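You operate a simulated robot arm through the tools that you are given. There is no shell and no other tool. Be economical: measure what you need, move in short steps, check, and stop when the job is done.

You run a simulated two-armed robot. Do the job below in one go: nothing can be reset, and whatever is moved stays where it is left.

JOB
Set the fence to TRAY, push the white tray in, wipe the crumbs.
Fine: the fence slides only while the large yellow FREE button is held down; push the tray back towards the rail, then wipe with the folded striped grey cloth and put it back.
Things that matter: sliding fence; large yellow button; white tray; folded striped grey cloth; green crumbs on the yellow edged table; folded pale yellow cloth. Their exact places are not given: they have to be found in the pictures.

It is judged by the outcome, as a careful person would: the job done as asked, and still so three seconds after it is handed in. It fails if anything else is knocked over, pushed out of place, dropped, spilled or broken. Flat cloth is picked up by pressing the open fingertips on it (5 to 10 N) and closing them slowly along it; thin cloth reads only 2 to 8 mm in the jaws.

ROBOT AND FRAMES
Two 7-joint arms with two-finger parallel grippers on one trunk, on a base that drives. Base frame: it is fixed to the floor where the robot stands at the start and does not move with it; the origin is under the middle of the robot, x ahead of it, y to its left, z up. Units: mm, degrees, N and s.
The left shoulder is at the start at [70, 133, 1276], the right one opposite. With the tool pointing down near the work surface each hand reaches from about 100 to 620 mm from the robot's upright axis, wherever it stands, measured 20 degrees to its own side. Places, roughly: sliding fence [600, 0, 900]; large yellow button [600, -500, 900]; green crumbs on the yellow edged table [200, -200, 900]. Payload 1.57 kg a hand.
Tool frame (each hand has its own): the origin (TCP) lies between the finger pads and is the grasp point; the fingertips stand 30 mm ahead of it; z points along the fingers, y is the line along which they close. Largest opening 80 mm; finger width 17, thickness 12; the body of the gripper, 40 by 82 mm, starts 80 mm behind the TCP.
Orientation is that of the tool frame in the base frame, as a unit quaternion [x, y, z, w]. With the fingers straight down and closing along the base's y, the tool's x points along the base's -x, its y along +y and its z along -z.

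CONTROLS
- The arms move only by the tool step_arm. It takes "left_steps", "right_steps" or both (then of equal length, played together; a hand with none holds still); each is a list of rows, each a list of 6 numbers: the shift along the tool's x, y, z in mm, then the turn, a rotation vector about the tool's x, y, z in degrees. In form: [[dx, dy, dz, rx, ry, rz], ...]. A call has 1 to 8 rows; each row shifts and turns the commanded pose from where the row before left it, along the tool's axes as they then stand. "left_claw" and "right_claw" are, for a hand that has rows, the closure, from 0 (fully open) to 1 (shut), set as the call begins (left out, the last holds). Rows are played at 5 a second. More than 50 mm and 8.6 degrees between two rows, or a gripper value outside its range, and nothing of the call is played. Where a pose cannot be reached the arm comes as near as it can. A force on the tool above 40 N (or 10 N above the force at the start of the call, whichever is more), or a blocked arm, ends the call early, and 0.2 s more pass. Each finger travels about 153 mm/s and halts on what it meets, pressing with about 27 N; the grip force reading is that of the motor and also rises with nothing between the fingers. The clock runs only during rows and for 0.2 s after the last one: add rows that do not move to give the fingers time. The reply holds the time, the measured pose of the TCP, the force on the tool along the base axes, the opening and the grip force, in the units named above and with some noise, and new pictures: "views" is both (left out), scene, wrist or none (wrist: the cameras of the hands that moved).
- Cameras (640 x 400 px; columns grow to the right, rows downward): "scene" is now at [117.5, -42.7, 1485]; the picture's right is [-0.53, -0.85, -0.00], its down [-0.63, 0.40, -0.67] and it looks along [0.57, -0.36, -0.74] (base axes); focal length 214 px, centre (320, 200). "left" rides on the left gripper at [72, 7, -122] in its tool frame; the picture's right is [-0.09, 1.00, 0.00], its down [-0.84, -0.08, -0.54] and it looks along [-0.54, -0.05, 0.84] (tool axes); focal length 238 px, centre (320, 200). "right" rides on the right gripper at [72, -7, -122] in its tool frame; the picture's right is [0.09, 1.00, 0.00], its down [-0.84, 0.08, -0.54] and it looks along [-0.54, 0.05, 0.84] (tool axes); focal length 238 px, centre (320, 200).
- slide_trunk(by): slides the trunk up (or, below 0, down) by that many mm; the arms and the scene camera ride with it, the base frame stays. It gives what a move gives, with no picture.
- roll_base(legs): drives the robot by 1 to 6 legs, each [ahead, left, turn to the left] in mm, mm and degrees, along the robot's own axes; the way and the turn of a leg run together, so that a leg with both is an arc; at most 1500 mm and 180 degrees a leg. The arms and the cameras ride along, it lands a little off, and it stops where it bumps. It gives what a move gives, and a new picture of the scene camera.
- aim_head(pan, tilt): turns the head with the scene camera to pan (to the left, within 86 degrees either way) and tilt (down, from -29 to 69), counted from straight ahead of the robot. It gives what a move gives, and a new picture of the scene camera.
- measure_at(camera, pixels): for up to 12 pixels [column, row] of the newest picture of that camera ("zoom" is the newest enlarged one), the place [x, y, z] in the base frame of the surface seen there, good to about 2 mm. It takes no simulated time.
- enlarge(camera, box): a new picture of the part [left, top, right, bottom] of that camera's present view, enlarged. It takes no simulated time.
- sign_off(): hands the job in; it is judged then, once.

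Work in short steps. Measure before you move; look again where a grasp or a placing could have gone wrong, and mend it. You have 80 turns and 170 pictures in all, those below and enlarged ones among them. Open the grippers and draw the arms clear of the work before you hand the job in, unless the task says otherwise; then end with one line.

The tools are called after "Request:" as a command line: name --argument value ..., lists and objects as JSON in quotes. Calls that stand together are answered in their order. step_arm: Moves the arms, as the interface text tells. Its arguments: {"type":"object","properties":{"left_steps":{"type":"array","items":{"type":"array","items":{"type":"number"}}},"left_claw":{"type":"number"},"right_steps":{"type":"array","items":{"type":"array","items":{"type":"number"}}},"right_claw":{"type":"number"},"views":{"type":"string","enum":["both","scene","wrist","none"]}},"required":[]} The other tools are called the same way: slide_trunk (by) slides the trunk up or down; roll_base (legs) drives the base; aim_head (pan, tilt) turns the head that bears the scene camera; measure_at (camera, pixels) gives the place of the surface under pixels of a picture; enlarge (camera, box) takes an enlarged picture of a part of a camera's view; sign_off () hands the job in.

At the start:

```text
time_s: 0.0
left_eef_pos: [436.6, -49.7, 1274.2]
left_tcp_rot: [-0.001, 1.0, 0.0, 0.001]
left_wrist_force: [0.0, 0.6, -0.2]
left_opening: 79.8
left_grasp_force: 0.0
right_eef_pos: [362.4, -423.1, 1305.3]
right_tcp_rot: [0.0, 1.0, 0.0, 0.001]
right_wrist_force: [-0.7, -0.3, -1.2]
right_opening: 80.1
right_grasp_force: 0.0
trunk travel left (down, up): [-850.0, 90.0]
robot x, y, heading: [2.4, 0.4, -0.1]
head pan, tilt: [-32.1, 48.0]
```

scene: 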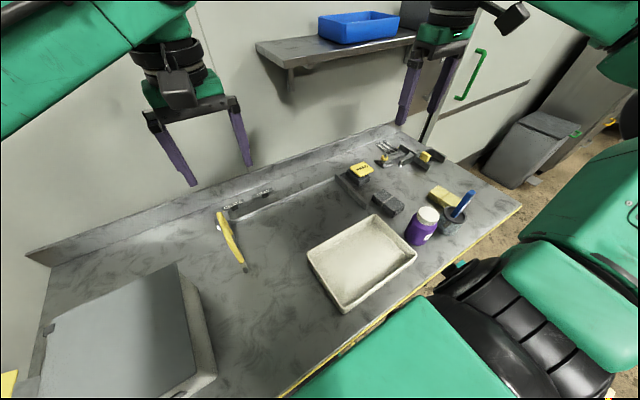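
right: 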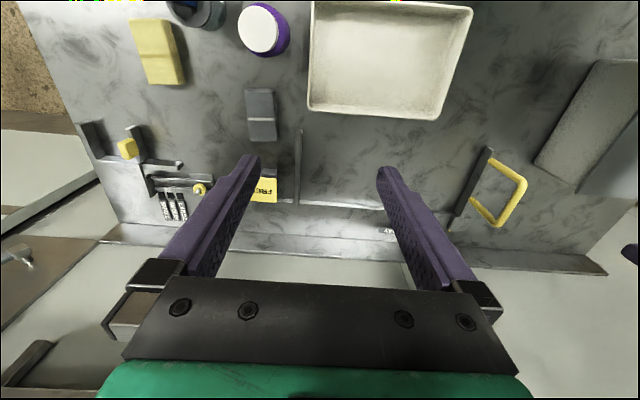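
left: 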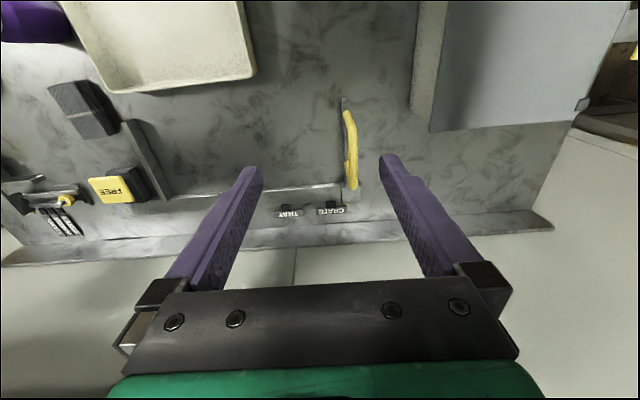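

The scene shows the fence (yellow handle around 232,243), the FREE button (360,170), the tray (360,262) and the cloths (388,203 grey; 445,197 yellow). I enlarge the relevant parts to see details.

Request:
enlarge --camera "scene" --box '[320, 120, 520, 245]'

Request:
enlarge --camera "left" --box '[0, 50, 400, 300]'

Request:
measure_at --camera "left" --pixels '[[118, 186], [345, 105], [350, 150], [352, 185], [290, 212], [332, 209], [340, 185], [175, 195], [130, 125], [168, 192], [78, 110], [95, 130]]'

Request:
measure_at --camera "scene" --pixels '[[308, 255], [343, 310], [415, 255], [375, 218], [360, 262], [445, 197], [460, 205], [422, 225], [240, 265], [222, 215], [385, 320], [515, 208]]'

```text
3.20 times, centred on (420, 182) of scene
```

zoom: 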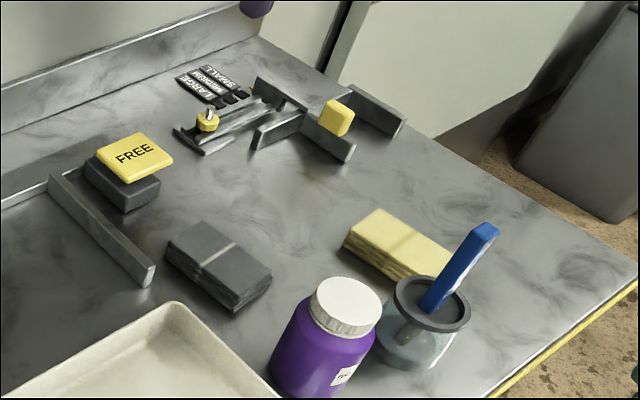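

```text
1.60 times, centred on (200, 175) of left
```

zoom: 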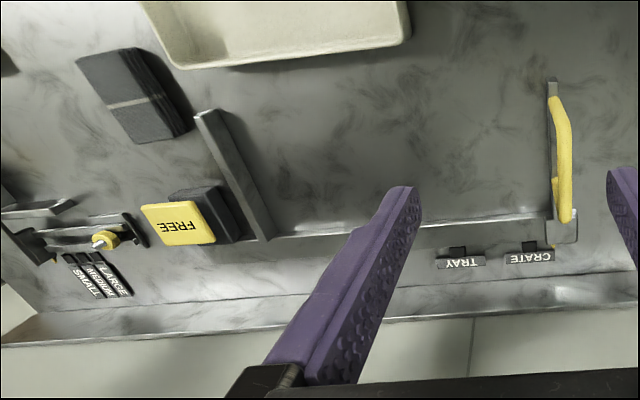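

```text
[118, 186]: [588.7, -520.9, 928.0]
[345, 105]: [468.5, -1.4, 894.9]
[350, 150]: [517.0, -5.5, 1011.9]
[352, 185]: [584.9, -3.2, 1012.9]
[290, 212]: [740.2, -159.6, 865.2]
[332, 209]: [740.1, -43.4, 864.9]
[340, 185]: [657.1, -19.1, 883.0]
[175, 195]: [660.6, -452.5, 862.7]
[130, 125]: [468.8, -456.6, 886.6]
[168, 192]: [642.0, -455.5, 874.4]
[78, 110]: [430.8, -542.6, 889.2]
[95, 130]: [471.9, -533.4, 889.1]
```

```text
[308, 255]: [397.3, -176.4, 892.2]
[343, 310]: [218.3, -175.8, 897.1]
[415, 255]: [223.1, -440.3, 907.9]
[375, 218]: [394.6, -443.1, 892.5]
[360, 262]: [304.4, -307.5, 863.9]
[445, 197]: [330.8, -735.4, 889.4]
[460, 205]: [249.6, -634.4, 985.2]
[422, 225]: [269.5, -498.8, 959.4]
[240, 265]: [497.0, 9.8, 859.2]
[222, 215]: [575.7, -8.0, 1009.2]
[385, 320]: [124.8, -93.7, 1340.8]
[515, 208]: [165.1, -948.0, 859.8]
```

The fence is at y≈-5, TRAY mark at y≈-160, button at (589,-521,928). I look at the front of the table for the crumbs and the edge.

Request:
aim_head --pan -45 --tilt 69

Request:
enlarge --camera "right" --box '[0, 0, 640, 400]'

```text
time_s: 0.8
left_eef_pos: [436.8, -49.3, 1275.1]
left_tcp_rot: [-0.001, 1.0, 0.001, -0.001]
left_wrist_force: [-0.2, -0.4, 0.4]
left_opening: 80.0
left_grasp_force: 0.1
right_eef_pos: [362.8, -421.4, 1305.3]
right_tcp_rot: [0.001, 1.0, 0.0, 0.001]
right_wrist_force: [-0.8, -0.7, 0.1]
right_opening: 80.1
right_grasp_force: 0.1
trunk travel left (down, up): [-850.0, 90.0]
robot x, y, heading: [-0.5, -4.4, -0.0]
head pan, tilt: [-45.0, 68.8]
```

scene: 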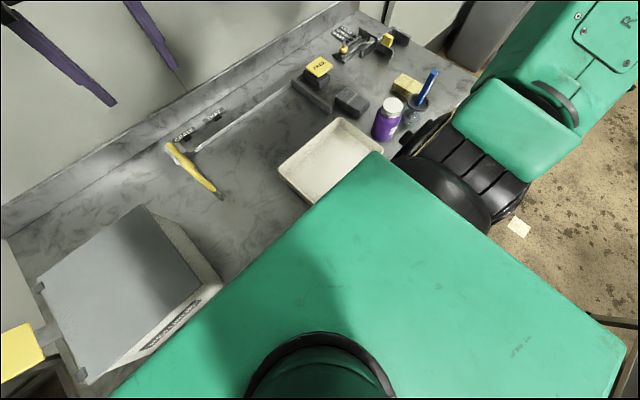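

```text
1.00 times, centred on (320, 200) of right
```

zoom: 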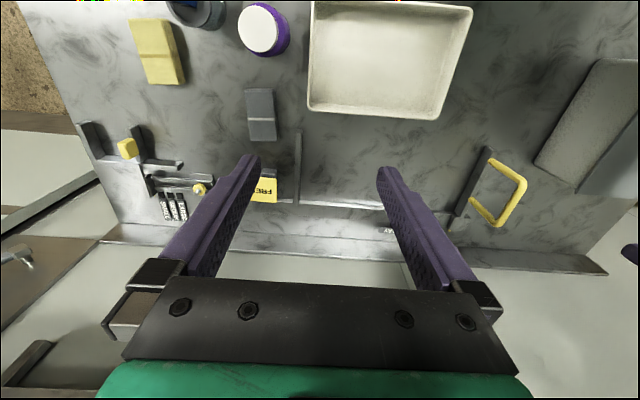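

The green trunk blocks the head; the right wrist camera only just shows the front edge. I move the right hand back to see the table front.

Request:
step_arm --right_steps '[[40, 0, 0, 0, 0, 0], [40, 0, 0, 0, 0, 0], [40, 0, 0, 0, 0, 0], [30, 0, 0, 0, 0, 0]]' --views "wrist"

```text
time_s: 1.8
left_eef_pos: [435.4, -49.2, 1275.7]
left_tcp_rot: [0.0, 1.0, 0.0, 0.002]
left_wrist_force: [0.0, -0.6, 0.4]
left_opening: 80.1
left_grasp_force: 0.1
right_eef_pos: [211.5, -421.1, 1303.5]
right_tcp_rot: [0.0, 1.0, 0.0, 0.0]
right_wrist_force: [-0.6, -0.2, -0.4]
right_opening: 80.0
right_grasp_force: 0.0
trunk travel left (down, up): [-850.0, 90.0]
robot x, y, heading: [4.3, -2.9, 0.0]
head pan, tilt: [-45.0, 68.8]
```

right: 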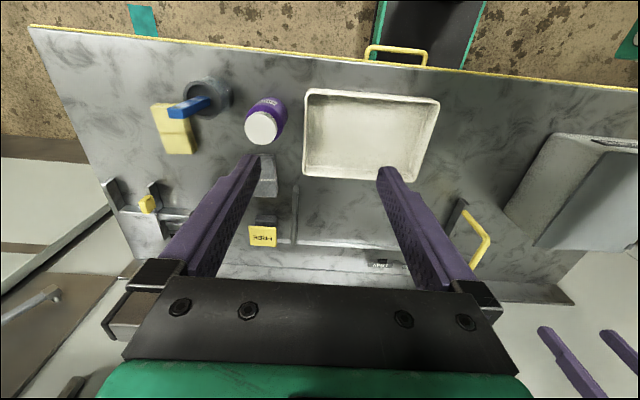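

No crumbs visible yet; I enlarge and measure the front strip.

Request:
enlarge --camera "right" --box '[240, 30, 480, 180]'

Request:
measure_at --camera "right" --pixels '[[395, 48], [300, 62], [143, 20], [420, 10], [340, 130], [310, 92], [438, 100], [265, 130], [205, 95], [175, 130], [600, 150], [90, 35]]'

```text
2.67 times, centred on (360, 105) of right
```

zoom: 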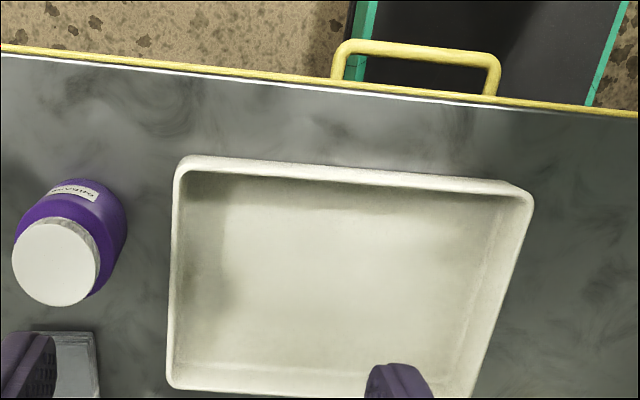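

```text
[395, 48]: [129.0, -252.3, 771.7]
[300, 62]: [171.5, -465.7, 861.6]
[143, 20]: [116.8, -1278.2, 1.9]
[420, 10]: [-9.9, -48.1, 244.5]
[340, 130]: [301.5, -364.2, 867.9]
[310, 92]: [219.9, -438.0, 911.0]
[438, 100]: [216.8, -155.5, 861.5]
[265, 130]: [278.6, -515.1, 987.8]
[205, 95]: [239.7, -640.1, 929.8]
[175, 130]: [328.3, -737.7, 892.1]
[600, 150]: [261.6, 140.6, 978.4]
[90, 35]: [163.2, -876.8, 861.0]
```

The crumbs must be under the tray, so it is fence first. I measure the fence pointer and marks precisely, then drive sideways to reach both button and fence.

Request:
enlarge --camera "left" --box '[250, 80, 410, 240]'

Request:
roll_base --legs '[[0, -290, 0]]'

```text
2.50 times, centred on (330, 160) of left
```

zoom: 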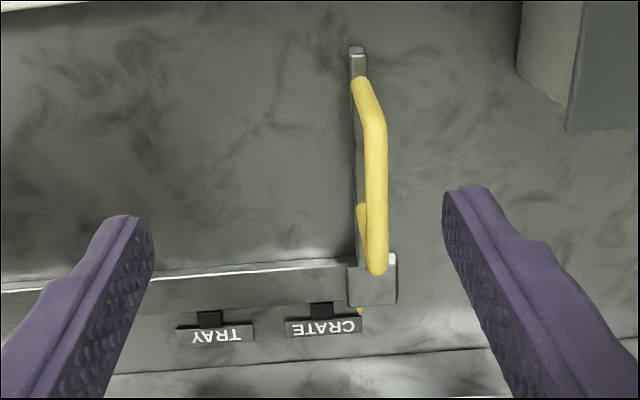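

```text
time_s: 3.8
left_eef_pos: [436.1, -333.5, 1275.4]
left_tcp_rot: [-0.001, 1.0, -0.001, 0.0]
left_wrist_force: [-0.9, 0.5, -0.5]
left_opening: 80.1
left_grasp_force: 0.1
right_eef_pos: [211.6, -705.4, 1305.0]
right_tcp_rot: [0.002, 1.0, -0.002, 0.001]
right_wrist_force: [-0.2, 0.4, 0.8]
right_opening: 79.9
right_grasp_force: 0.0
trunk travel left (down, up): [-850.0, 90.0]
robot x, y, heading: [-2.9, -290.1, 0.0]
head pan, tilt: [-45.0, 68.8]
```

scene: 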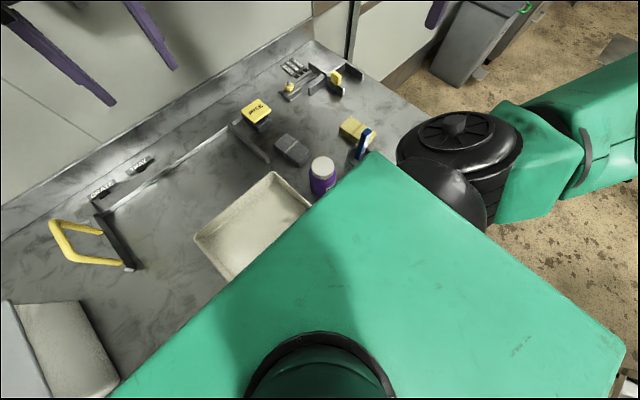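

Now I bring the left hand over the fence handle and the right hand toward the button, staying high.

Request:
step_arm --left_steps '[[-14, 41, 8, 0, 0, 0], [-14, 41, 8, 0, 0, 0], [-14, 41, 8, 0, 0, 0], [-14, 41, 8, 0, 0, 0], [-14, 41, 8, 0, 0, 0], [-14, 41, 8, 0, 0, 0], [-14, 41, 8, 0, 0, 0], [-14, 41, 8, 0, 0, 0]]' --right_steps '[[-40, 23, 8, 0, 0, 0], [-40, 23, 8, 0, 0, 0], [-40, 23, 8, 0, 0, 0], [-40, 23, 8, 0, 0, 0], [-40, 23, 8, 0, 0, 0], [-40, 23, 8, 0, 0, 0], [-40, 23, 8, 0, 0, 0], [-40, 23, 8, 0, 0, 0]]' --right_claw 1 --views "wrist"

Request:
aim_head --pan 15 --tilt 48

```text
time_s: 5.6
left_eef_pos: [551.5, -4.7, 1209.8]
left_tcp_rot: [0.001, 1.0, -0.002, -0.003]
left_wrist_force: [-0.3, 0.3, 0.0]
left_opening: 80.0
left_grasp_force: 0.0
right_eef_pos: [540.1, -523.8, 1237.4]
right_tcp_rot: [0.001, 1.0, -0.001, -0.001]
right_wrist_force: [0.2, -0.3, 0.1]
right_opening: 0.0
right_grasp_force: 21.3
trunk travel left (down, up): [-850.0, 90.0]
robot x, y, heading: [0.0, -284.5, -0.0]
head pan, tilt: [-45.0, 68.8]
```

right: 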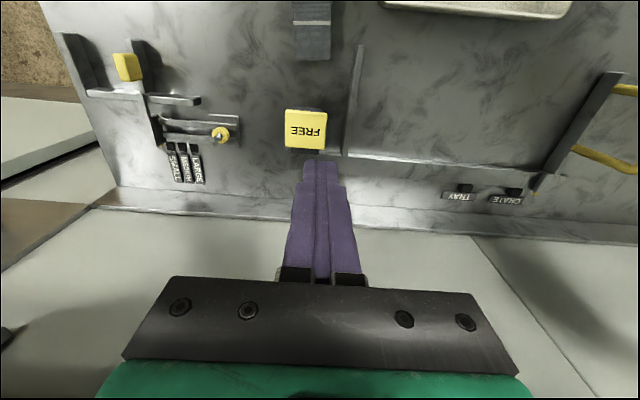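
left: 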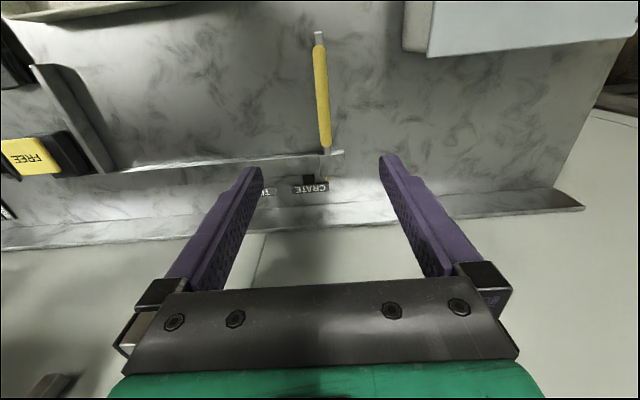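

```text
time_s: 6.9
left_eef_pos: [546.9, -7.8, 1212.1]
left_tcp_rot: [-0.001, 1.0, 0.0, 0.0]
left_wrist_force: [0.7, 0.1, -0.3]
left_opening: 80.0
left_grasp_force: 0.1
right_eef_pos: [536.2, -525.8, 1239.1]
right_tcp_rot: [0.002, 1.0, 0.0, 0.001]
right_wrist_force: [-0.7, 0.2, 0.2]
right_opening: 0.0
right_grasp_force: 21.2
trunk travel left (down, up): [-850.0, 90.0]
robot x, y, heading: [-0.0, -280.1, -0.1]
head pan, tilt: [15.0, 48.0]
```

scene: 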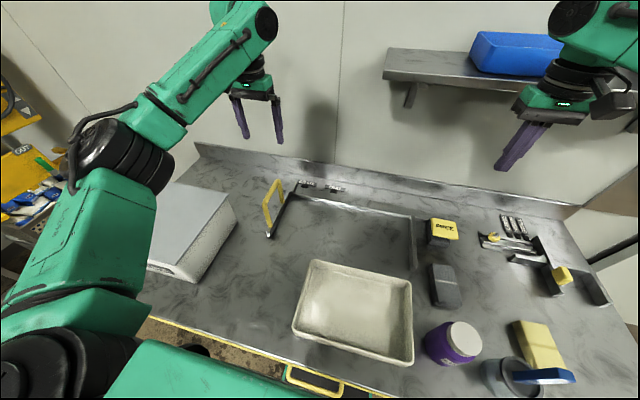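

Good overview now. I zoom in on the fence rail and marks and measure them together with the button and tray corners.

Request:
enlarge --camera "scene" --box '[250, 165, 370, 240]'

Request:
measure_at --camera "right" --pixels '[[465, 188], [513, 192], [533, 192], [545, 178], [305, 128], [287, 110], [326, 112], [585, 120], [610, 80], [350, 150], [357, 50], [347, 130]]'

Request:
measure_at --camera "scene" --pixels '[[312, 262], [293, 332], [411, 284], [412, 362], [281, 180], [265, 210], [270, 195], [445, 232], [430, 272], [456, 300], [458, 345], [240, 205]]'

```text
5.33 times, centred on (310, 202) of scene
```

zoom: 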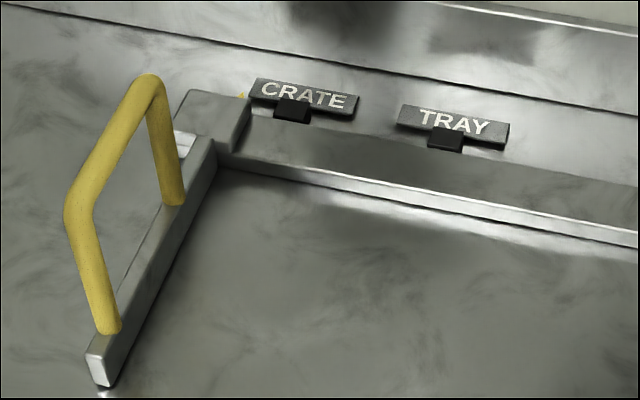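

```text
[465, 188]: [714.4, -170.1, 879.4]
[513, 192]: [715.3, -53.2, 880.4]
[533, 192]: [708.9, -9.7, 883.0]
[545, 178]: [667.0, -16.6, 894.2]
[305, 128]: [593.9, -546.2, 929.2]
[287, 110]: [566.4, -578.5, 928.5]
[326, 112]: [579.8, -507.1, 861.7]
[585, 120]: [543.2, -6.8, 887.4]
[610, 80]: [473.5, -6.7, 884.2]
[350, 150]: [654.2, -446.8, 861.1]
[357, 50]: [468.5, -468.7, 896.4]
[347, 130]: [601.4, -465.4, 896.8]
```

```text
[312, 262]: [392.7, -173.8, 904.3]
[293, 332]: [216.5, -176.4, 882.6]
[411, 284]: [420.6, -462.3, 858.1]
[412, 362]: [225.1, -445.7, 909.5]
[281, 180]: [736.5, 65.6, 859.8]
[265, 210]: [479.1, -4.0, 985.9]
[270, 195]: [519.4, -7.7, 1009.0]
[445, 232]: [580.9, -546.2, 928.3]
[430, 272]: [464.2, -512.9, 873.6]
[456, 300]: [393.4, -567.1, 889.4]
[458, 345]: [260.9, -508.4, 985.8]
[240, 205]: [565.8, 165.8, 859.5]
```

I measure the tabs and pointer in the zoomed picture.

Request:
measure_at --camera "zoom" --pixels '[[430, 135], [462, 140], [445, 138], [455, 124], [278, 107], [308, 112], [243, 97], [300, 97], [240, 95], [152, 250], [95, 200], [150, 80]]'

Request:
enlarge --camera "right" --box '[270, 90, 350, 160]'

```text
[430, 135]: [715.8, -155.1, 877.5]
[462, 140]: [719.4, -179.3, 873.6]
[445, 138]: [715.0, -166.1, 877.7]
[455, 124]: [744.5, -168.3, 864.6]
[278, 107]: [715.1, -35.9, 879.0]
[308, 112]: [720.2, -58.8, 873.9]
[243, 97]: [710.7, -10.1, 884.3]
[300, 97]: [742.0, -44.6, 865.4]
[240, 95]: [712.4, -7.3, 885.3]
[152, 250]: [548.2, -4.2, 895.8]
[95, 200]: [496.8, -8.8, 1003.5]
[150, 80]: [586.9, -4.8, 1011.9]
```

```text
5.71 times, centred on (310, 125) of right
```

zoom: 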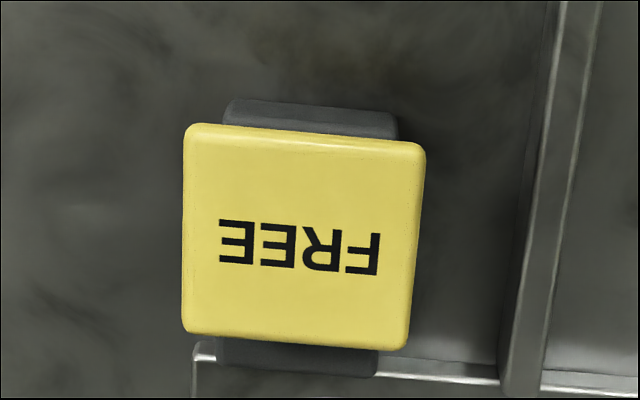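

Tab for TRAY is centred at y≈-167, pointer at y≈-8. I measure button corners.

Request:
measure_at --camera "zoom" --pixels '[[195, 140], [415, 155], [195, 320], [400, 335], [305, 235], [300, 115], [300, 350]]'

```text
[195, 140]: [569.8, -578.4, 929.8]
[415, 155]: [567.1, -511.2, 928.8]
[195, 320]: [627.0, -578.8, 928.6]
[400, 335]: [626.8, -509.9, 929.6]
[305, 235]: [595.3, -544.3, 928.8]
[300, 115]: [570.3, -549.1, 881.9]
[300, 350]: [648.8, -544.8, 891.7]
```

Button centre is (597,-544,929), handle bar at y≈-5, z≈1005. I descend both hands: left around the handle bar, right to just above the button.

Request:
step_arm --left_steps '[[0, 2, 42, 0, 0, 0], [0, 1, 42, 0, 0, 0], [0, 0, 42, 0, 0, 0], [0, 0, 42, 0, 0, 0], [0, 0, 42, 0, 0, 0], [0, 0, 0, 0, 0, 0]]' --right_steps '[[-20, -6, 43, 0, 0, 0], [-20, -6, 43, 0, 0, 0], [-20, -6, 43, 0, 0, 0], [0, 0, 45, 0, 0, 0], [0, 0, 45, 0, 0, 0], [0, 0, 25, 0, 0, 0]]'

```text
time_s: 8.3
left_eef_pos: [547.5, -6.1, 1000.0]
left_tcp_rot: [0.0, 1.0, 0.0, 0.001]
left_wrist_force: [0.3, 0.2, 0.4]
left_opening: 80.1
left_grasp_force: 0.1
right_eef_pos: [540.7, -554.8, 1007.0]
right_tcp_rot: [0.001, 1.0, 0.0, 0.002]
right_wrist_force: [0.1, 0.3, -0.8]
right_opening: 0.0
right_grasp_force: 21.0
right hand out of reach, approached as far as the arm can: row 2, 3, 4, 5, 6
trunk travel left (down, up): [-850.0, 90.0]
robot x, y, heading: [-2.1, -287.0, 0.0]
head pan, tilt: [15.0, 48.0]
```

scene: 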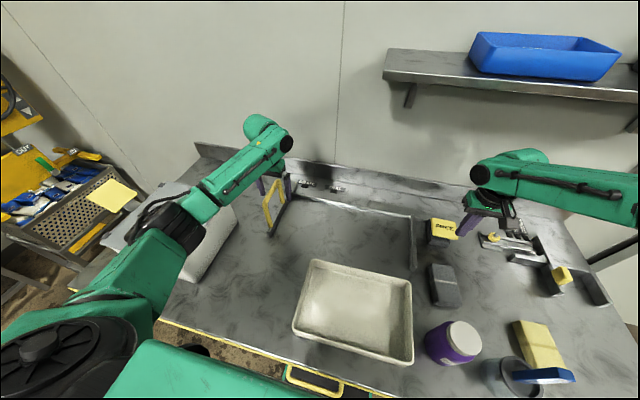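
right: 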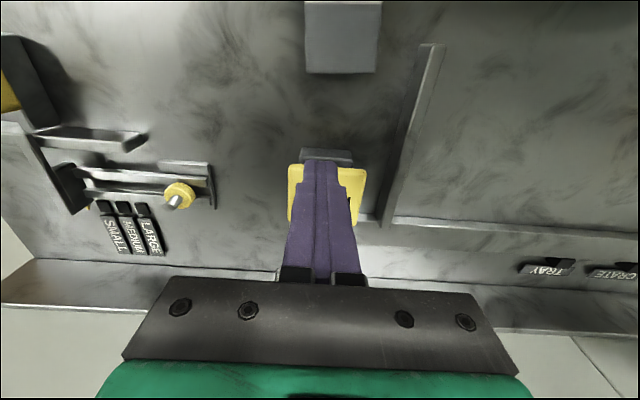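
left: 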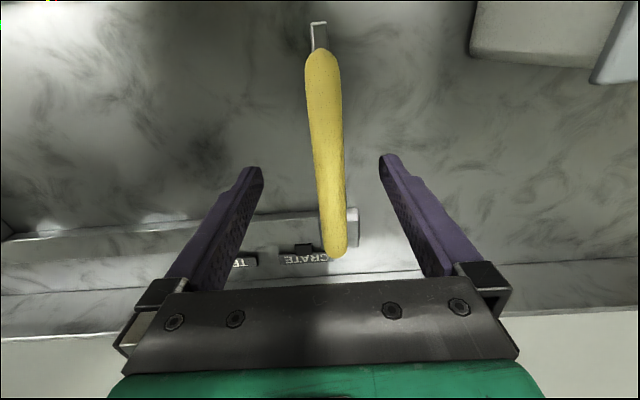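

The right hand stops at x≈541; button centre needs 597. I tilt the right tool forward (about tool y) 24° so the tip reaches further, and at the same time close the left fingers on the bar.

Request:
step_arm --left_steps '[[0, 0, 0, 0, 0, 0], [0, 0, 0, 0, 0, 0], [0, 0, 0, 0, 0, 0]]' --left_claw 1 --right_steps '[[0, 0, 0, 0, -8, 0], [0, 0, 0, 0, -8, 0], [0, 0, 0, 0, -8, 0]]'

```text
time_s: 9.1
left_eef_pos: [549.3, -1.2, 999.4]
left_tcp_rot: [-0.002, 1.0, -0.001, 0.0]
left_wrist_force: [4.9, 15.9, 2.7]
left_opening: 15.6
left_grasp_force: 31.3
right_eef_pos: [543.8, -549.7, 1010.6]
right_tcp_rot: [0.001, 0.978, -0.002, 0.21]
right_wrist_force: [0.3, 0.6, -0.1]
right_opening: 0.1
right_grasp_force: 21.7
trunk travel left (down, up): [-850.0, 90.0]
robot x, y, heading: [0.4, -286.8, 0.0]
head pan, tilt: [15.0, 48.0]
```

scene: 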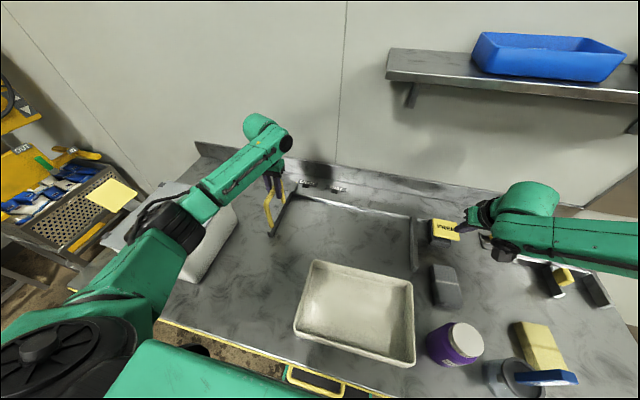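
right: 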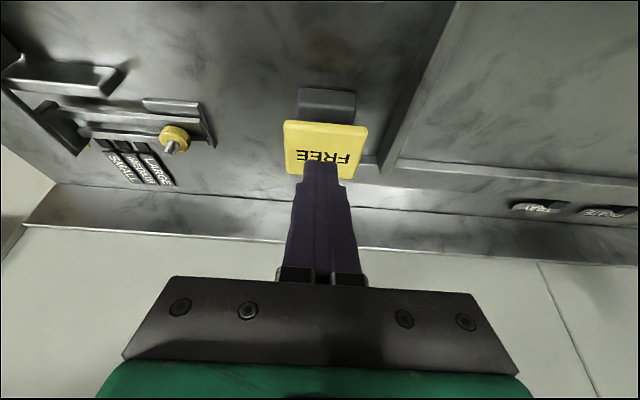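
left: 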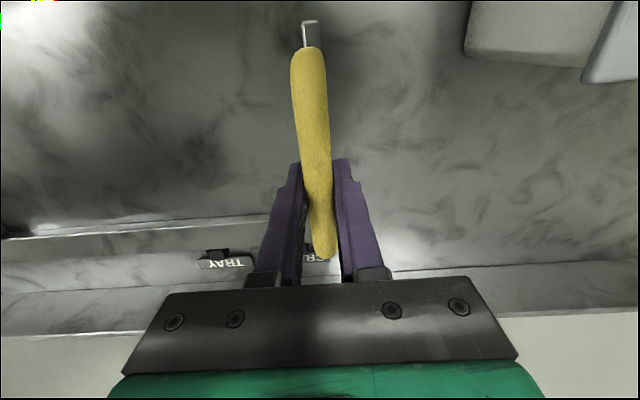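

Left grip on the bar holds (15.6 mm). The right tip is at about (556,-550,983); I move it to just above the button centre.

Request:
step_arm --right_steps '[[-6, 2, 29, 0, 0, 0], [-6, 2, 29, 0, 0, 0]]' --views "wrist"

```text
time_s: 9.7
left_eef_pos: [549.4, -0.9, 1000.4]
left_tcp_rot: [-0.001, 1.0, -0.001, 0.0]
left_wrist_force: [6.2, 20.6, 8.2]
left_opening: 15.5
left_grasp_force: 30.9
right_eef_pos: [579.1, -543.3, 963.7]
right_tcp_rot: [0.0, 0.978, -0.002, 0.209]
right_wrist_force: [-0.3, -0.2, -0.3]
right_opening: 0.2
right_grasp_force: 21.3
trunk travel left (down, up): [-850.0, 90.0]
robot x, y, heading: [0.5, -287.7, -0.0]
head pan, tilt: [15.0, 48.0]
```

right: 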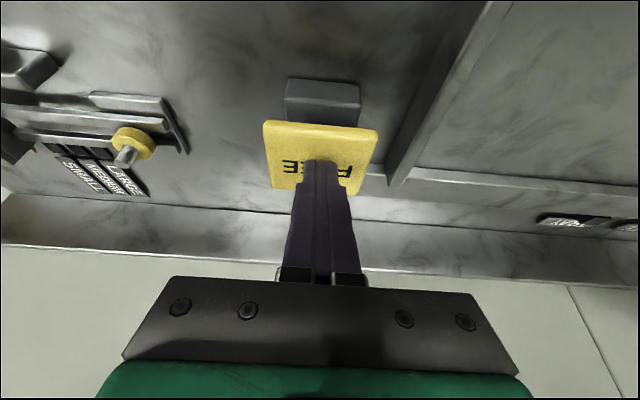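

Tip is over the button. I press down in small steps.

Request:
step_arm --right_steps '[[2, 0, 4.5, 0, 0, 0], [2, 0, 4.5, 0, 0, 0], [2, 0, 4.5, 0, 0, 0]]' --views "wrist"

```text
time_s: 10.5
left_eef_pos: [548.2, -0.5, 998.5]
left_tcp_rot: [-0.001, 1.0, -0.002, 0.0]
left_wrist_force: [8.9, 19.9, 11.8]
left_opening: 15.5
left_grasp_force: 31.6
right_eef_pos: [576.2, -545.6, 951.3]
right_tcp_rot: [0.001, 0.978, -0.004, 0.21]
right_wrist_force: [2.4, -0.5, 6.1]
right_opening: 0.0
right_grasp_force: 21.1
right hand out of reach, approached as far as the arm can: row 3
trunk travel left (down, up): [-850.0, 90.0]
robot x, y, heading: [2.7, -288.1, -0.1]
head pan, tilt: [15.0, 48.0]
```

right: 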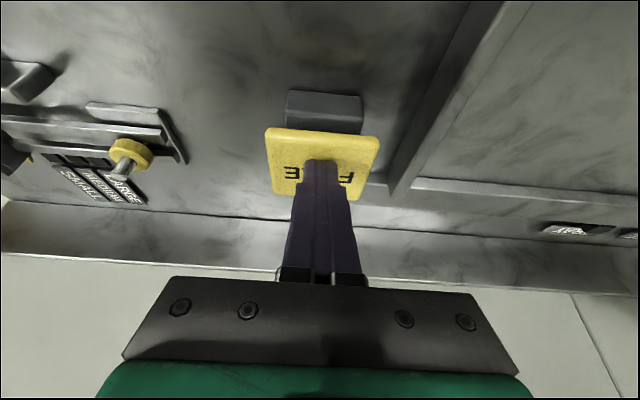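

Contact (6 N) but at the reach limit. I tilt 16° more and press down further.

Request:
step_arm --right_steps '[[0, 0, 0, 0, -8, 0], [0, 0, 0, 0, -8, 0], [3.2, 0, 3.8, 0, 0, 0], [3.2, 0, 3.8, 0, 0, 0], [2, 0, 2.4, 0, 0, 0]]' --views "wrist"

```text
time_s: 11.7
left_eef_pos: [549.1, -9.9, 999.2]
left_tcp_rot: [0.003, 1.0, -0.003, -0.001]
left_wrist_force: [8.8, -3.1, 1.0]
left_opening: 15.9
left_grasp_force: 31.0
right_eef_pos: [570.7, -553.4, 941.3]
right_tcp_rot: [0.002, 0.94, -0.001, 0.341]
right_wrist_force: [0.9, 2.5, 7.0]
right_opening: 0.0
right_grasp_force: 21.1
right hand out of reach, approached as far as the arm can: row 4
trunk travel left (down, up): [-850.0, 90.0]
robot x, y, heading: [-1.7, -289.1, -0.1]
head pan, tilt: [15.0, 48.0]
```

right: 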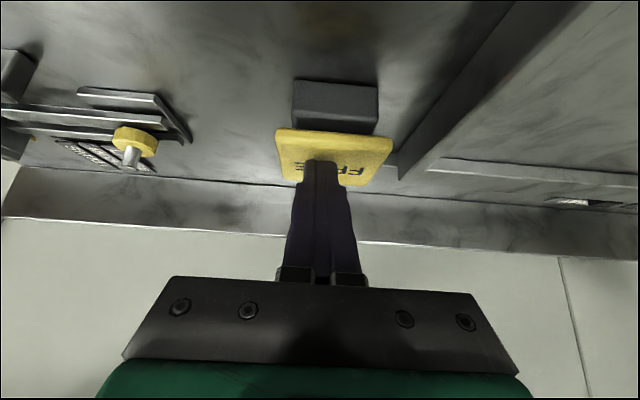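

The left hand's side force released and it moved to y≈-10: the fence is free with the button down. I slide the fence towards -y while keeping a bit more press.

Request:
step_arm --left_steps '[[0, 0, 0, 0, 0, 0], [0, -12, 0, 0, 0, 0], [0, -12, 0, 0, 0, 0], [0, -12, 0, 0, 0, 0], [0, -12, 0, 0, 0, 0], [0, -12, 0, 0, 0, 0]]' --right_steps '[[4, 0, 1, 0, 0, 0], [0, 0, 0, 0, 0, 0], [0, 0, 0, 0, 0, 0], [0, 0, 0, 0, 0, 0], [0, 0, 0, 0, 0, 0], [0, 0, 0, 0, 0, 0]]' --views "both"

```text
time_s: 13.1
left_eef_pos: [548.1, -64.8, 1000.1]
left_tcp_rot: [0.0, 1.0, -0.001, -0.001]
left_wrist_force: [-0.2, 1.2, -5.9]
left_opening: 15.5
left_grasp_force: 31.7
right_eef_pos: [567.4, -551.1, 940.6]
right_tcp_rot: [0.001, 0.939, -0.002, 0.343]
right_wrist_force: [2.1, -3.2, 8.3]
right_opening: 0.0
right_grasp_force: 21.2
right hand out of reach, approached as far as the arm can: row 1
trunk travel left (down, up): [-850.0, 90.0]
robot x, y, heading: [2.7, -283.7, 0.0]
head pan, tilt: [15.0, 48.0]
```

scene: 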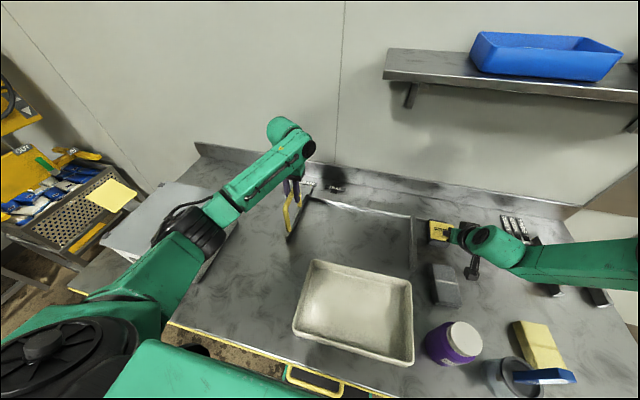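
right: 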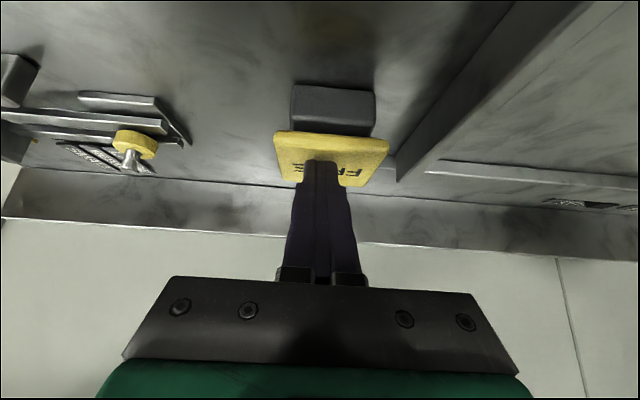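
left: 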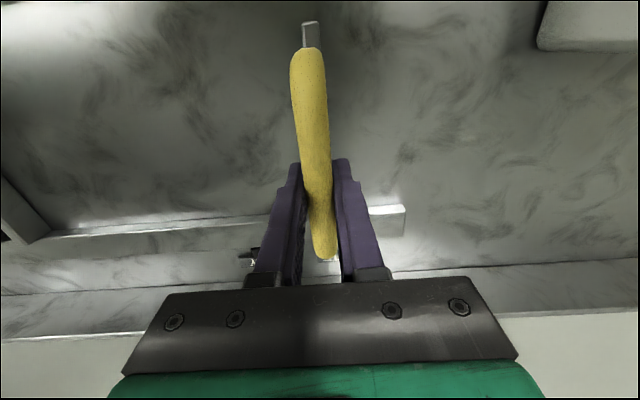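

It slides well. I go 85 mm further and then check the pointer.

Request:
step_arm --left_steps '[[0, -13, 0, 0, 0, 0], [0, -13, 0, 0, 0, 0], [0, -13, 0, 0, 0, 0], [0, -13, 0, 0, 0, 0], [0, -13, 0, 0, 0, 0], [0, -13, 0, 0, 0, 0], [0, -7, 0, 0, 0, 0]]' --views "none"

Request:
enlarge --camera "scene" --box '[270, 160, 390, 235]'

Request:
enlarge --camera "left" --box '[180, 170, 460, 345]'

```text
time_s: 14.7
left_eef_pos: [548.5, -148.4, 1001.1]
left_tcp_rot: [-0.001, 1.0, -0.001, -0.002]
left_wrist_force: [-4.1, 1.1, -25.8]
left_opening: 15.9
left_grasp_force: 31.0
right_eef_pos: [567.2, -549.2, 940.6]
right_tcp_rot: [0.0, 0.939, -0.002, 0.343]
right_wrist_force: [-2.8, -0.1, 8.1]
right_opening: 0.1
right_grasp_force: 20.8
trunk travel left (down, up): [-850.0, 90.0]
robot x, y, heading: [-0.7, -285.2, -0.2]
head pan, tilt: [15.0, 48.0]
```

```text
5.33 times, centred on (330, 198) of scene
```

zoom: 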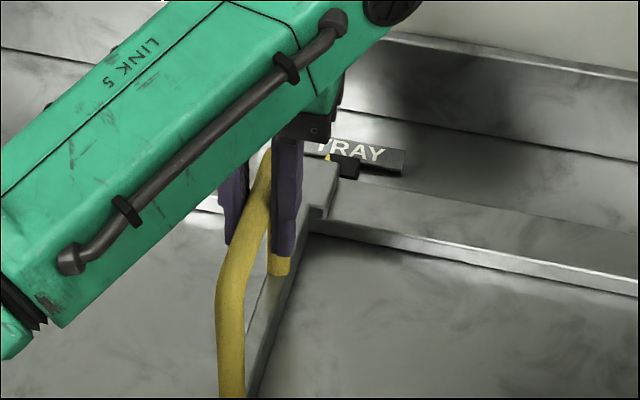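

```text
2.29 times, centred on (320, 258) of left
```

zoom: 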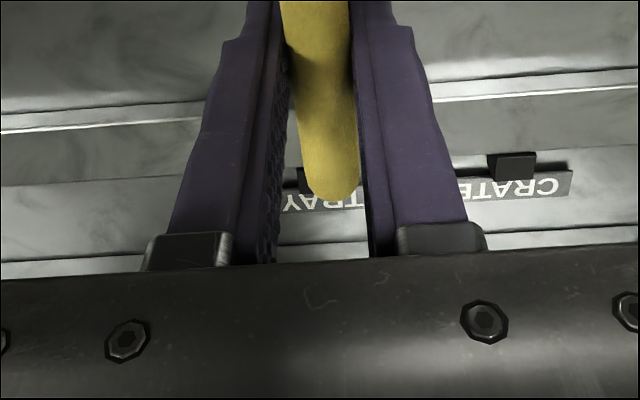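

Pointer is close to the TRAY tab. I re-enlarge tightly and measure it.

Request:
enlarge --camera "scene" --box '[320, 178, 352, 198]'

```text
16.00 times, centred on (336, 188) of scene
```

zoom: 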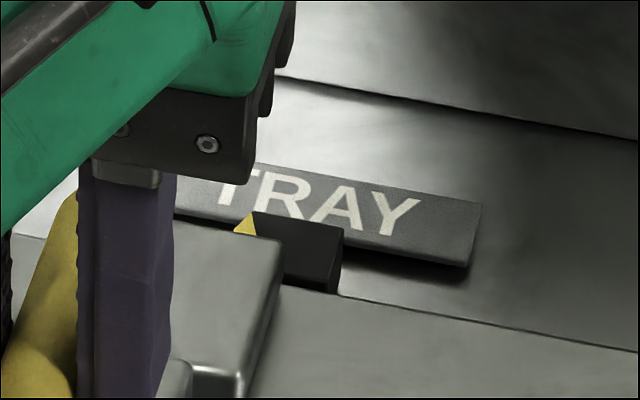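

Request:
measure_at --camera "zoom" --pixels '[[247, 225], [240, 232], [255, 215], [335, 232], [300, 225], [265, 245], [470, 210]]'

```text
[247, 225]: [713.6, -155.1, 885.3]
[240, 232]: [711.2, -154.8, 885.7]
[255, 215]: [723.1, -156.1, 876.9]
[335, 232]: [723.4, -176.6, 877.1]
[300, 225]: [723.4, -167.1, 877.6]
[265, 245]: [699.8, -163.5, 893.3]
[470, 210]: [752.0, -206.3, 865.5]
```

Pointer at y≈-155, tab centre ≈-166.5 (tab spans -155..-178). I move 11.5 mm more, easing the downward load.

Request:
step_arm --left_steps '[[0, -6, -1, 0, 0, 0], [0, -5.5, -1, 0, 0, 0], [0, 0, 0, 0, 0, 0]]' --views "none"

Request:
enlarge --camera "scene" --box '[320, 178, 352, 198]'

```text
time_s: 15.5
left_eef_pos: [548.7, -158.6, 1002.1]
left_tcp_rot: [-0.001, 1.0, -0.001, -0.002]
left_wrist_force: [-2.8, 2.0, -26.5]
left_opening: 15.5
left_grasp_force: 31.3
right_eef_pos: [568.3, -550.4, 940.6]
right_tcp_rot: [0.0, 0.939, -0.001, 0.343]
right_wrist_force: [-3.2, 0.9, 8.0]
right_opening: 0.1
right_grasp_force: 21.5
trunk travel left (down, up): [-850.0, 90.0]
robot x, y, heading: [-2.3, -285.9, -0.1]
head pan, tilt: [15.0, 48.0]
```

```text
16.00 times, centred on (336, 188) of scene
```

zoom: 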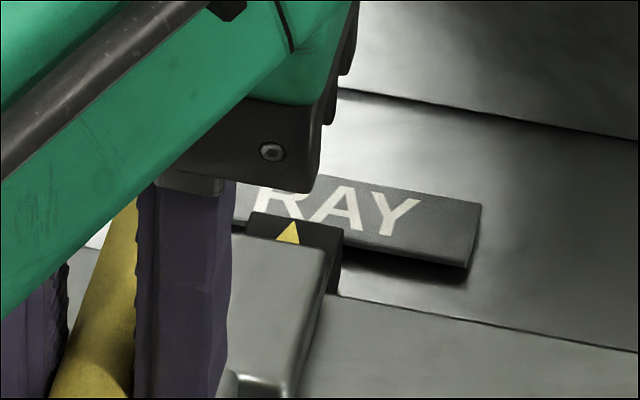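

Request:
measure_at --camera "zoom" --pixels '[[288, 237], [292, 226], [293, 240], [258, 222], [338, 238]]'

```text
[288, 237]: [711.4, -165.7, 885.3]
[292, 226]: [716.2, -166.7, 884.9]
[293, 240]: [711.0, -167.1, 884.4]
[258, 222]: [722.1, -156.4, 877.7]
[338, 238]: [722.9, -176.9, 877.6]
```

Pointer sits at y=-166.7, exactly on the TRAY tab. I release the button first by lifting the right hand, with the left still holding.

Request:
step_arm --right_steps '[[-9, 0, -11, 0, 0, 0], [-19, 0, -23, 0, 0, 0], [-19, 0, -23, 0, 0, 0]]' --views "none"

Request:
step_arm --left_steps '[[0, 0, 0, 0, 0, 0], [0, 0, 0, 0, 0, 0], [0, 0, -30, 0, 0, 0], [0, 0, -40, 0, 0, 0], [0, 0, -40, 0, 0, 0], [0, 0, -40, 0, 0, 0]]' --left_claw 0 --views "scene"

Request:
enlarge --camera "scene" --box '[270, 160, 470, 285]'

```text
time_s: 16.3
left_eef_pos: [549.4, -158.6, 1002.8]
left_tcp_rot: [0.0, 1.0, -0.001, -0.001]
left_wrist_force: [-8.6, 2.2, -22.2]
left_opening: 15.7
left_grasp_force: 31.4
right_eef_pos: [568.6, -548.4, 1012.5]
right_tcp_rot: [0.002, 0.94, -0.002, 0.342]
right_wrist_force: [0.1, -0.2, 0.1]
right_opening: 0.0
right_grasp_force: 21.8
trunk travel left (down, up): [-850.0, 90.0]
robot x, y, heading: [0.7, -286.1, 0.2]
head pan, tilt: [15.0, 48.0]
```

```text
time_s: 17.7
left_eef_pos: [549.8, -163.1, 1153.8]
left_tcp_rot: [0.0, 1.0, 0.0, 0.0]
left_wrist_force: [-0.5, -0.5, 0.1]
left_opening: 79.9
left_grasp_force: 0.2
right_eef_pos: [565.0, -551.2, 1013.8]
right_tcp_rot: [0.001, 0.939, 0.0, 0.343]
right_wrist_force: [-0.1, 0.0, 0.8]
right_opening: 0.0
right_grasp_force: 21.3
trunk travel left (down, up): [-850.0, 90.0]
robot x, y, heading: [-1.1, -284.5, -0.1]
head pan, tilt: [15.0, 48.0]
```

scene: 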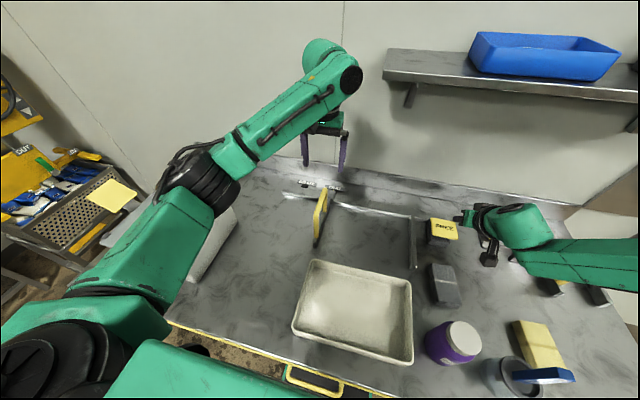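

```text
3.20 times, centred on (370, 222) of scene
```

zoom: 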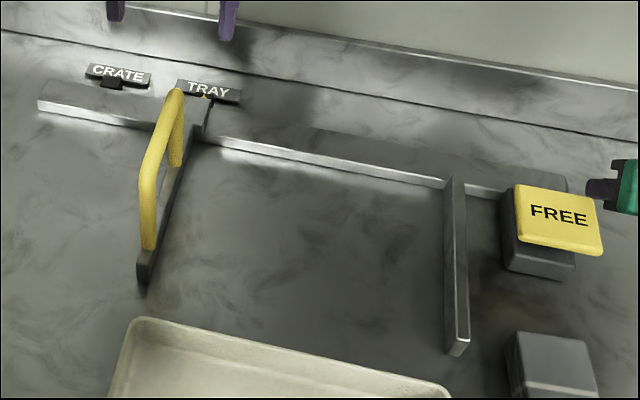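

Fence stays at TRAY. I measure the bay's inner faces and the tray's edges to plan the push.

Request:
measure_at --camera "zoom" --pixels '[[152, 262], [148, 280], [195, 150], [446, 340], [442, 230], [440, 190], [300, 165], [135, 322], [448, 390], [290, 358], [455, 345], [210, 96]]'

Request:
measure_at --camera "scene" --pixels '[[295, 332], [292, 325], [408, 364], [412, 290], [352, 350], [350, 340], [355, 300], [310, 261], [403, 282], [330, 340], [380, 355]]'

Request:
enlarge --camera "scene" --box '[270, 245, 430, 385]'

```text
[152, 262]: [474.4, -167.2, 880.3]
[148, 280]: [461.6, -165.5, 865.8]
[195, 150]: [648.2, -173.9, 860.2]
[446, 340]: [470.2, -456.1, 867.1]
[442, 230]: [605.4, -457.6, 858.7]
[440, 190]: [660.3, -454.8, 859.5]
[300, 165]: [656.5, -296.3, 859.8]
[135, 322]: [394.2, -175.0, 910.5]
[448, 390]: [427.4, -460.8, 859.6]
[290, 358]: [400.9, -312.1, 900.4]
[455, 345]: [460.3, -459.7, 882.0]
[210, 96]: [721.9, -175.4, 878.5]
```

```text
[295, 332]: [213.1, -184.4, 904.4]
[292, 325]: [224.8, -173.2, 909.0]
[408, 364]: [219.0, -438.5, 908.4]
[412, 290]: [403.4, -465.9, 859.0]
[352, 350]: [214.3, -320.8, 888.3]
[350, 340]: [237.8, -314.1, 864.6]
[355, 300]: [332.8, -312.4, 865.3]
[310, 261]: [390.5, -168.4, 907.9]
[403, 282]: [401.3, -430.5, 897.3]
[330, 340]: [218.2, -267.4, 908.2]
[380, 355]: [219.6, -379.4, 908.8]
```

```text
2.86 times, centred on (350, 315) of scene
```

zoom: 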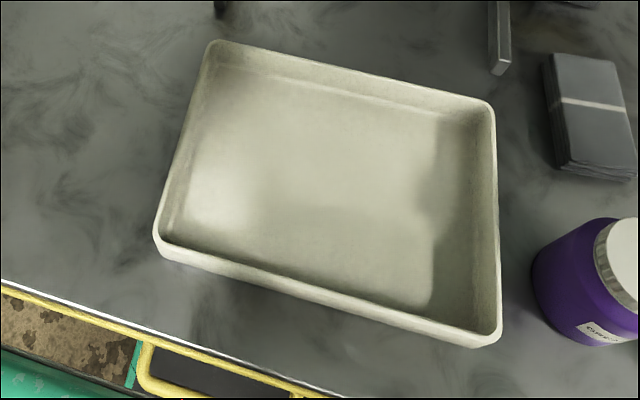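

Request:
measure_at --camera "zoom" --pixels '[[208, 50], [178, 140], [155, 235], [491, 108], [497, 220], [499, 325], [215, 42], [485, 102], [165, 245], [320, 292], [480, 342], [250, 50]]'

```text
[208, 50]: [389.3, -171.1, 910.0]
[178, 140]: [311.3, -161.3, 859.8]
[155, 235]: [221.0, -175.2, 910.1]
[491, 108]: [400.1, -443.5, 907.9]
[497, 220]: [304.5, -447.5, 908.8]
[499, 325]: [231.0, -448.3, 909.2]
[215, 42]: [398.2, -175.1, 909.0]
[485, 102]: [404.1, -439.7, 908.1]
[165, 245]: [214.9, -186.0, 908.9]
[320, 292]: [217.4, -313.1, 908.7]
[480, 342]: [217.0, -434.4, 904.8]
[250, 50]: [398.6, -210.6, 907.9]
```

Tray outer: y -171…-446, x 215…402; bay: y -174…-455. I'll grip the front wall with both hands and slide it straight back, shifting ~5 mm in -y. First retract both hands and straighten the right one.

Request:
step_arm --left_steps '[[42, -8, 0, 0, 0, 0], [42, -8, 0, 0, 0, 0], [42, -8, 0, 0, 0, 0], [42, -8, 0, 0, 0, 0], [42, -8, 0, 0, 0, 0], [42, -8, 0, 0, 0, 0], [42, -8, 0, 0, 0, 0], [40, -4, 0, 0, 0, 0]]' --right_steps '[[0, 0, -40, 0, 8, 0], [0, 0, -40, 0, 8, 0], [0, 0, -40, 0, 8, 0], [0, 0, -40, 0, 8, 0], [0, 0, -30, 0, 8, 0], [40, 20, 0, 0, 0, 0], [40, 20, 0, 0, 0, 0], [40, 20, 0, 0, 0, 0]]' --right_claw 0 --views "scene"

```text
time_s: 19.5
left_eef_pos: [300.8, -208.0, 1153.0]
left_tcp_rot: [0.013, 1.0, 0.004, 0.003]
left_wrist_force: [0.4, -0.9, -1.4]
left_opening: 79.8
left_grasp_force: 0.0
left hand out of reach, approached as far as the arm can: row 6, 7, 8
right_eef_pos: [365.0, -489.2, 1180.3]
right_tcp_rot: [0.002, 1.0, -0.001, 0.001]
right_wrist_force: [0.3, 0.2, -0.8]
right_opening: 79.9
right_grasp_force: 0.2
trunk travel left (down, up): [-850.0, 90.0]
robot x, y, heading: [2.6, -287.4, -0.0]
head pan, tilt: [15.0, 48.0]
```

scene: 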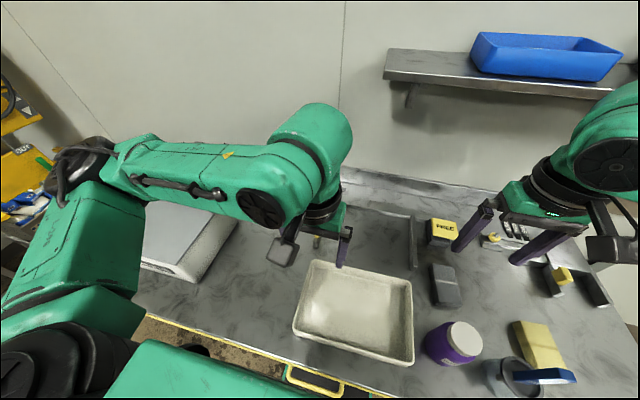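

The left arm hits its near limit. I drive back 100 mm so that the tray lies at a comfortable distance.

Request:
roll_base --legs '[[-100, 0, 0]]'

Request:
step_arm --left_steps '[[0, 0, 0, 0, 0, 8.5], [0, 0, 0, 0, 0, 8.5], [0, 0, 0, 0, 0, 8.5], [0, 0, 0, 0, 0, 8.5], [0, 0, 0, 0, 0, 8.5], [0, 0, 0, 0, 0, 8.5]]' --right_steps '[[0, 0, 0, 0, 0, -8.5], [0, 0, 0, 0, 0, -8.5], [0, 0, 0, 0, 0, -8.5], [0, 0, 0, 0, 0, -8.5], [0, 0, 0, 0, 0, -8.5], [0, 0, 0, 0, 0, -8.5]]' --views "scene"

```text
time_s: 20.7
left_eef_pos: [207.5, -207.7, 1152.2]
left_tcp_rot: [0.012, 1.0, 0.006, 0.002]
left_wrist_force: [-0.2, -0.1, 0.7]
left_opening: 79.9
left_grasp_force: 0.1
right_eef_pos: [274.3, -490.0, 1178.5]
right_tcp_rot: [0.002, 1.0, -0.001, -0.001]
right_wrist_force: [0.7, 0.0, -1.3]
right_opening: 79.9
right_grasp_force: 0.1
trunk travel left (down, up): [-850.0, 90.0]
robot x, y, heading: [-96.4, -282.5, 0.2]
head pan, tilt: [15.0, 48.0]
```

scene: 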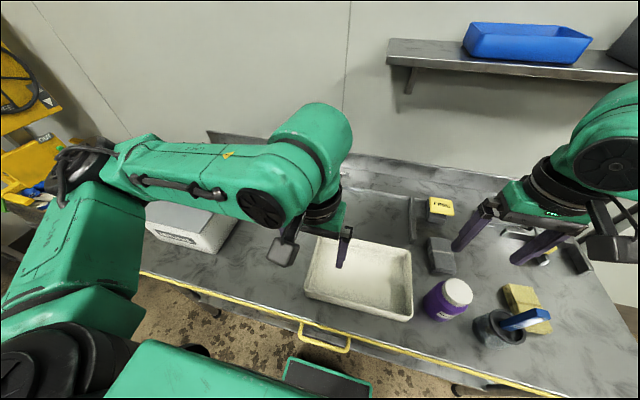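

```text
time_s: 22.1
left_eef_pos: [203.0, -210.2, 1154.0]
left_tcp_rot: [0.443, 0.897, 0.008, -0.001]
left_wrist_force: [-0.3, 0.5, 0.0]
left_opening: 80.1
left_grasp_force: 0.0
right_eef_pos: [269.6, -489.4, 1180.1]
right_tcp_rot: [-0.43, 0.903, 0.0, 0.001]
right_wrist_force: [0.1, -0.6, -0.3]
right_opening: 80.2
right_grasp_force: 0.0
trunk travel left (down, up): [-850.0, 90.0]
robot x, y, heading: [-97.0, -286.8, -0.1]
head pan, tilt: [15.0, 48.0]
```

scene: 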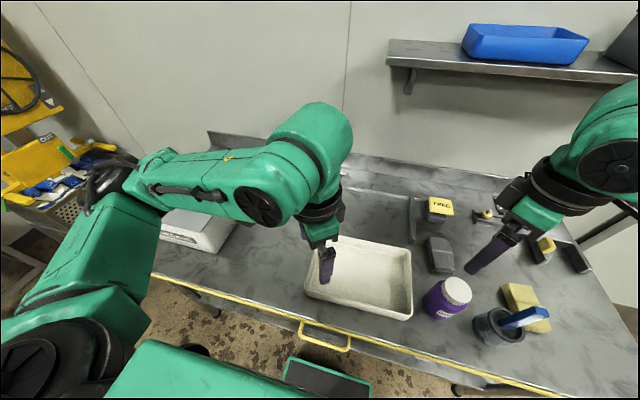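

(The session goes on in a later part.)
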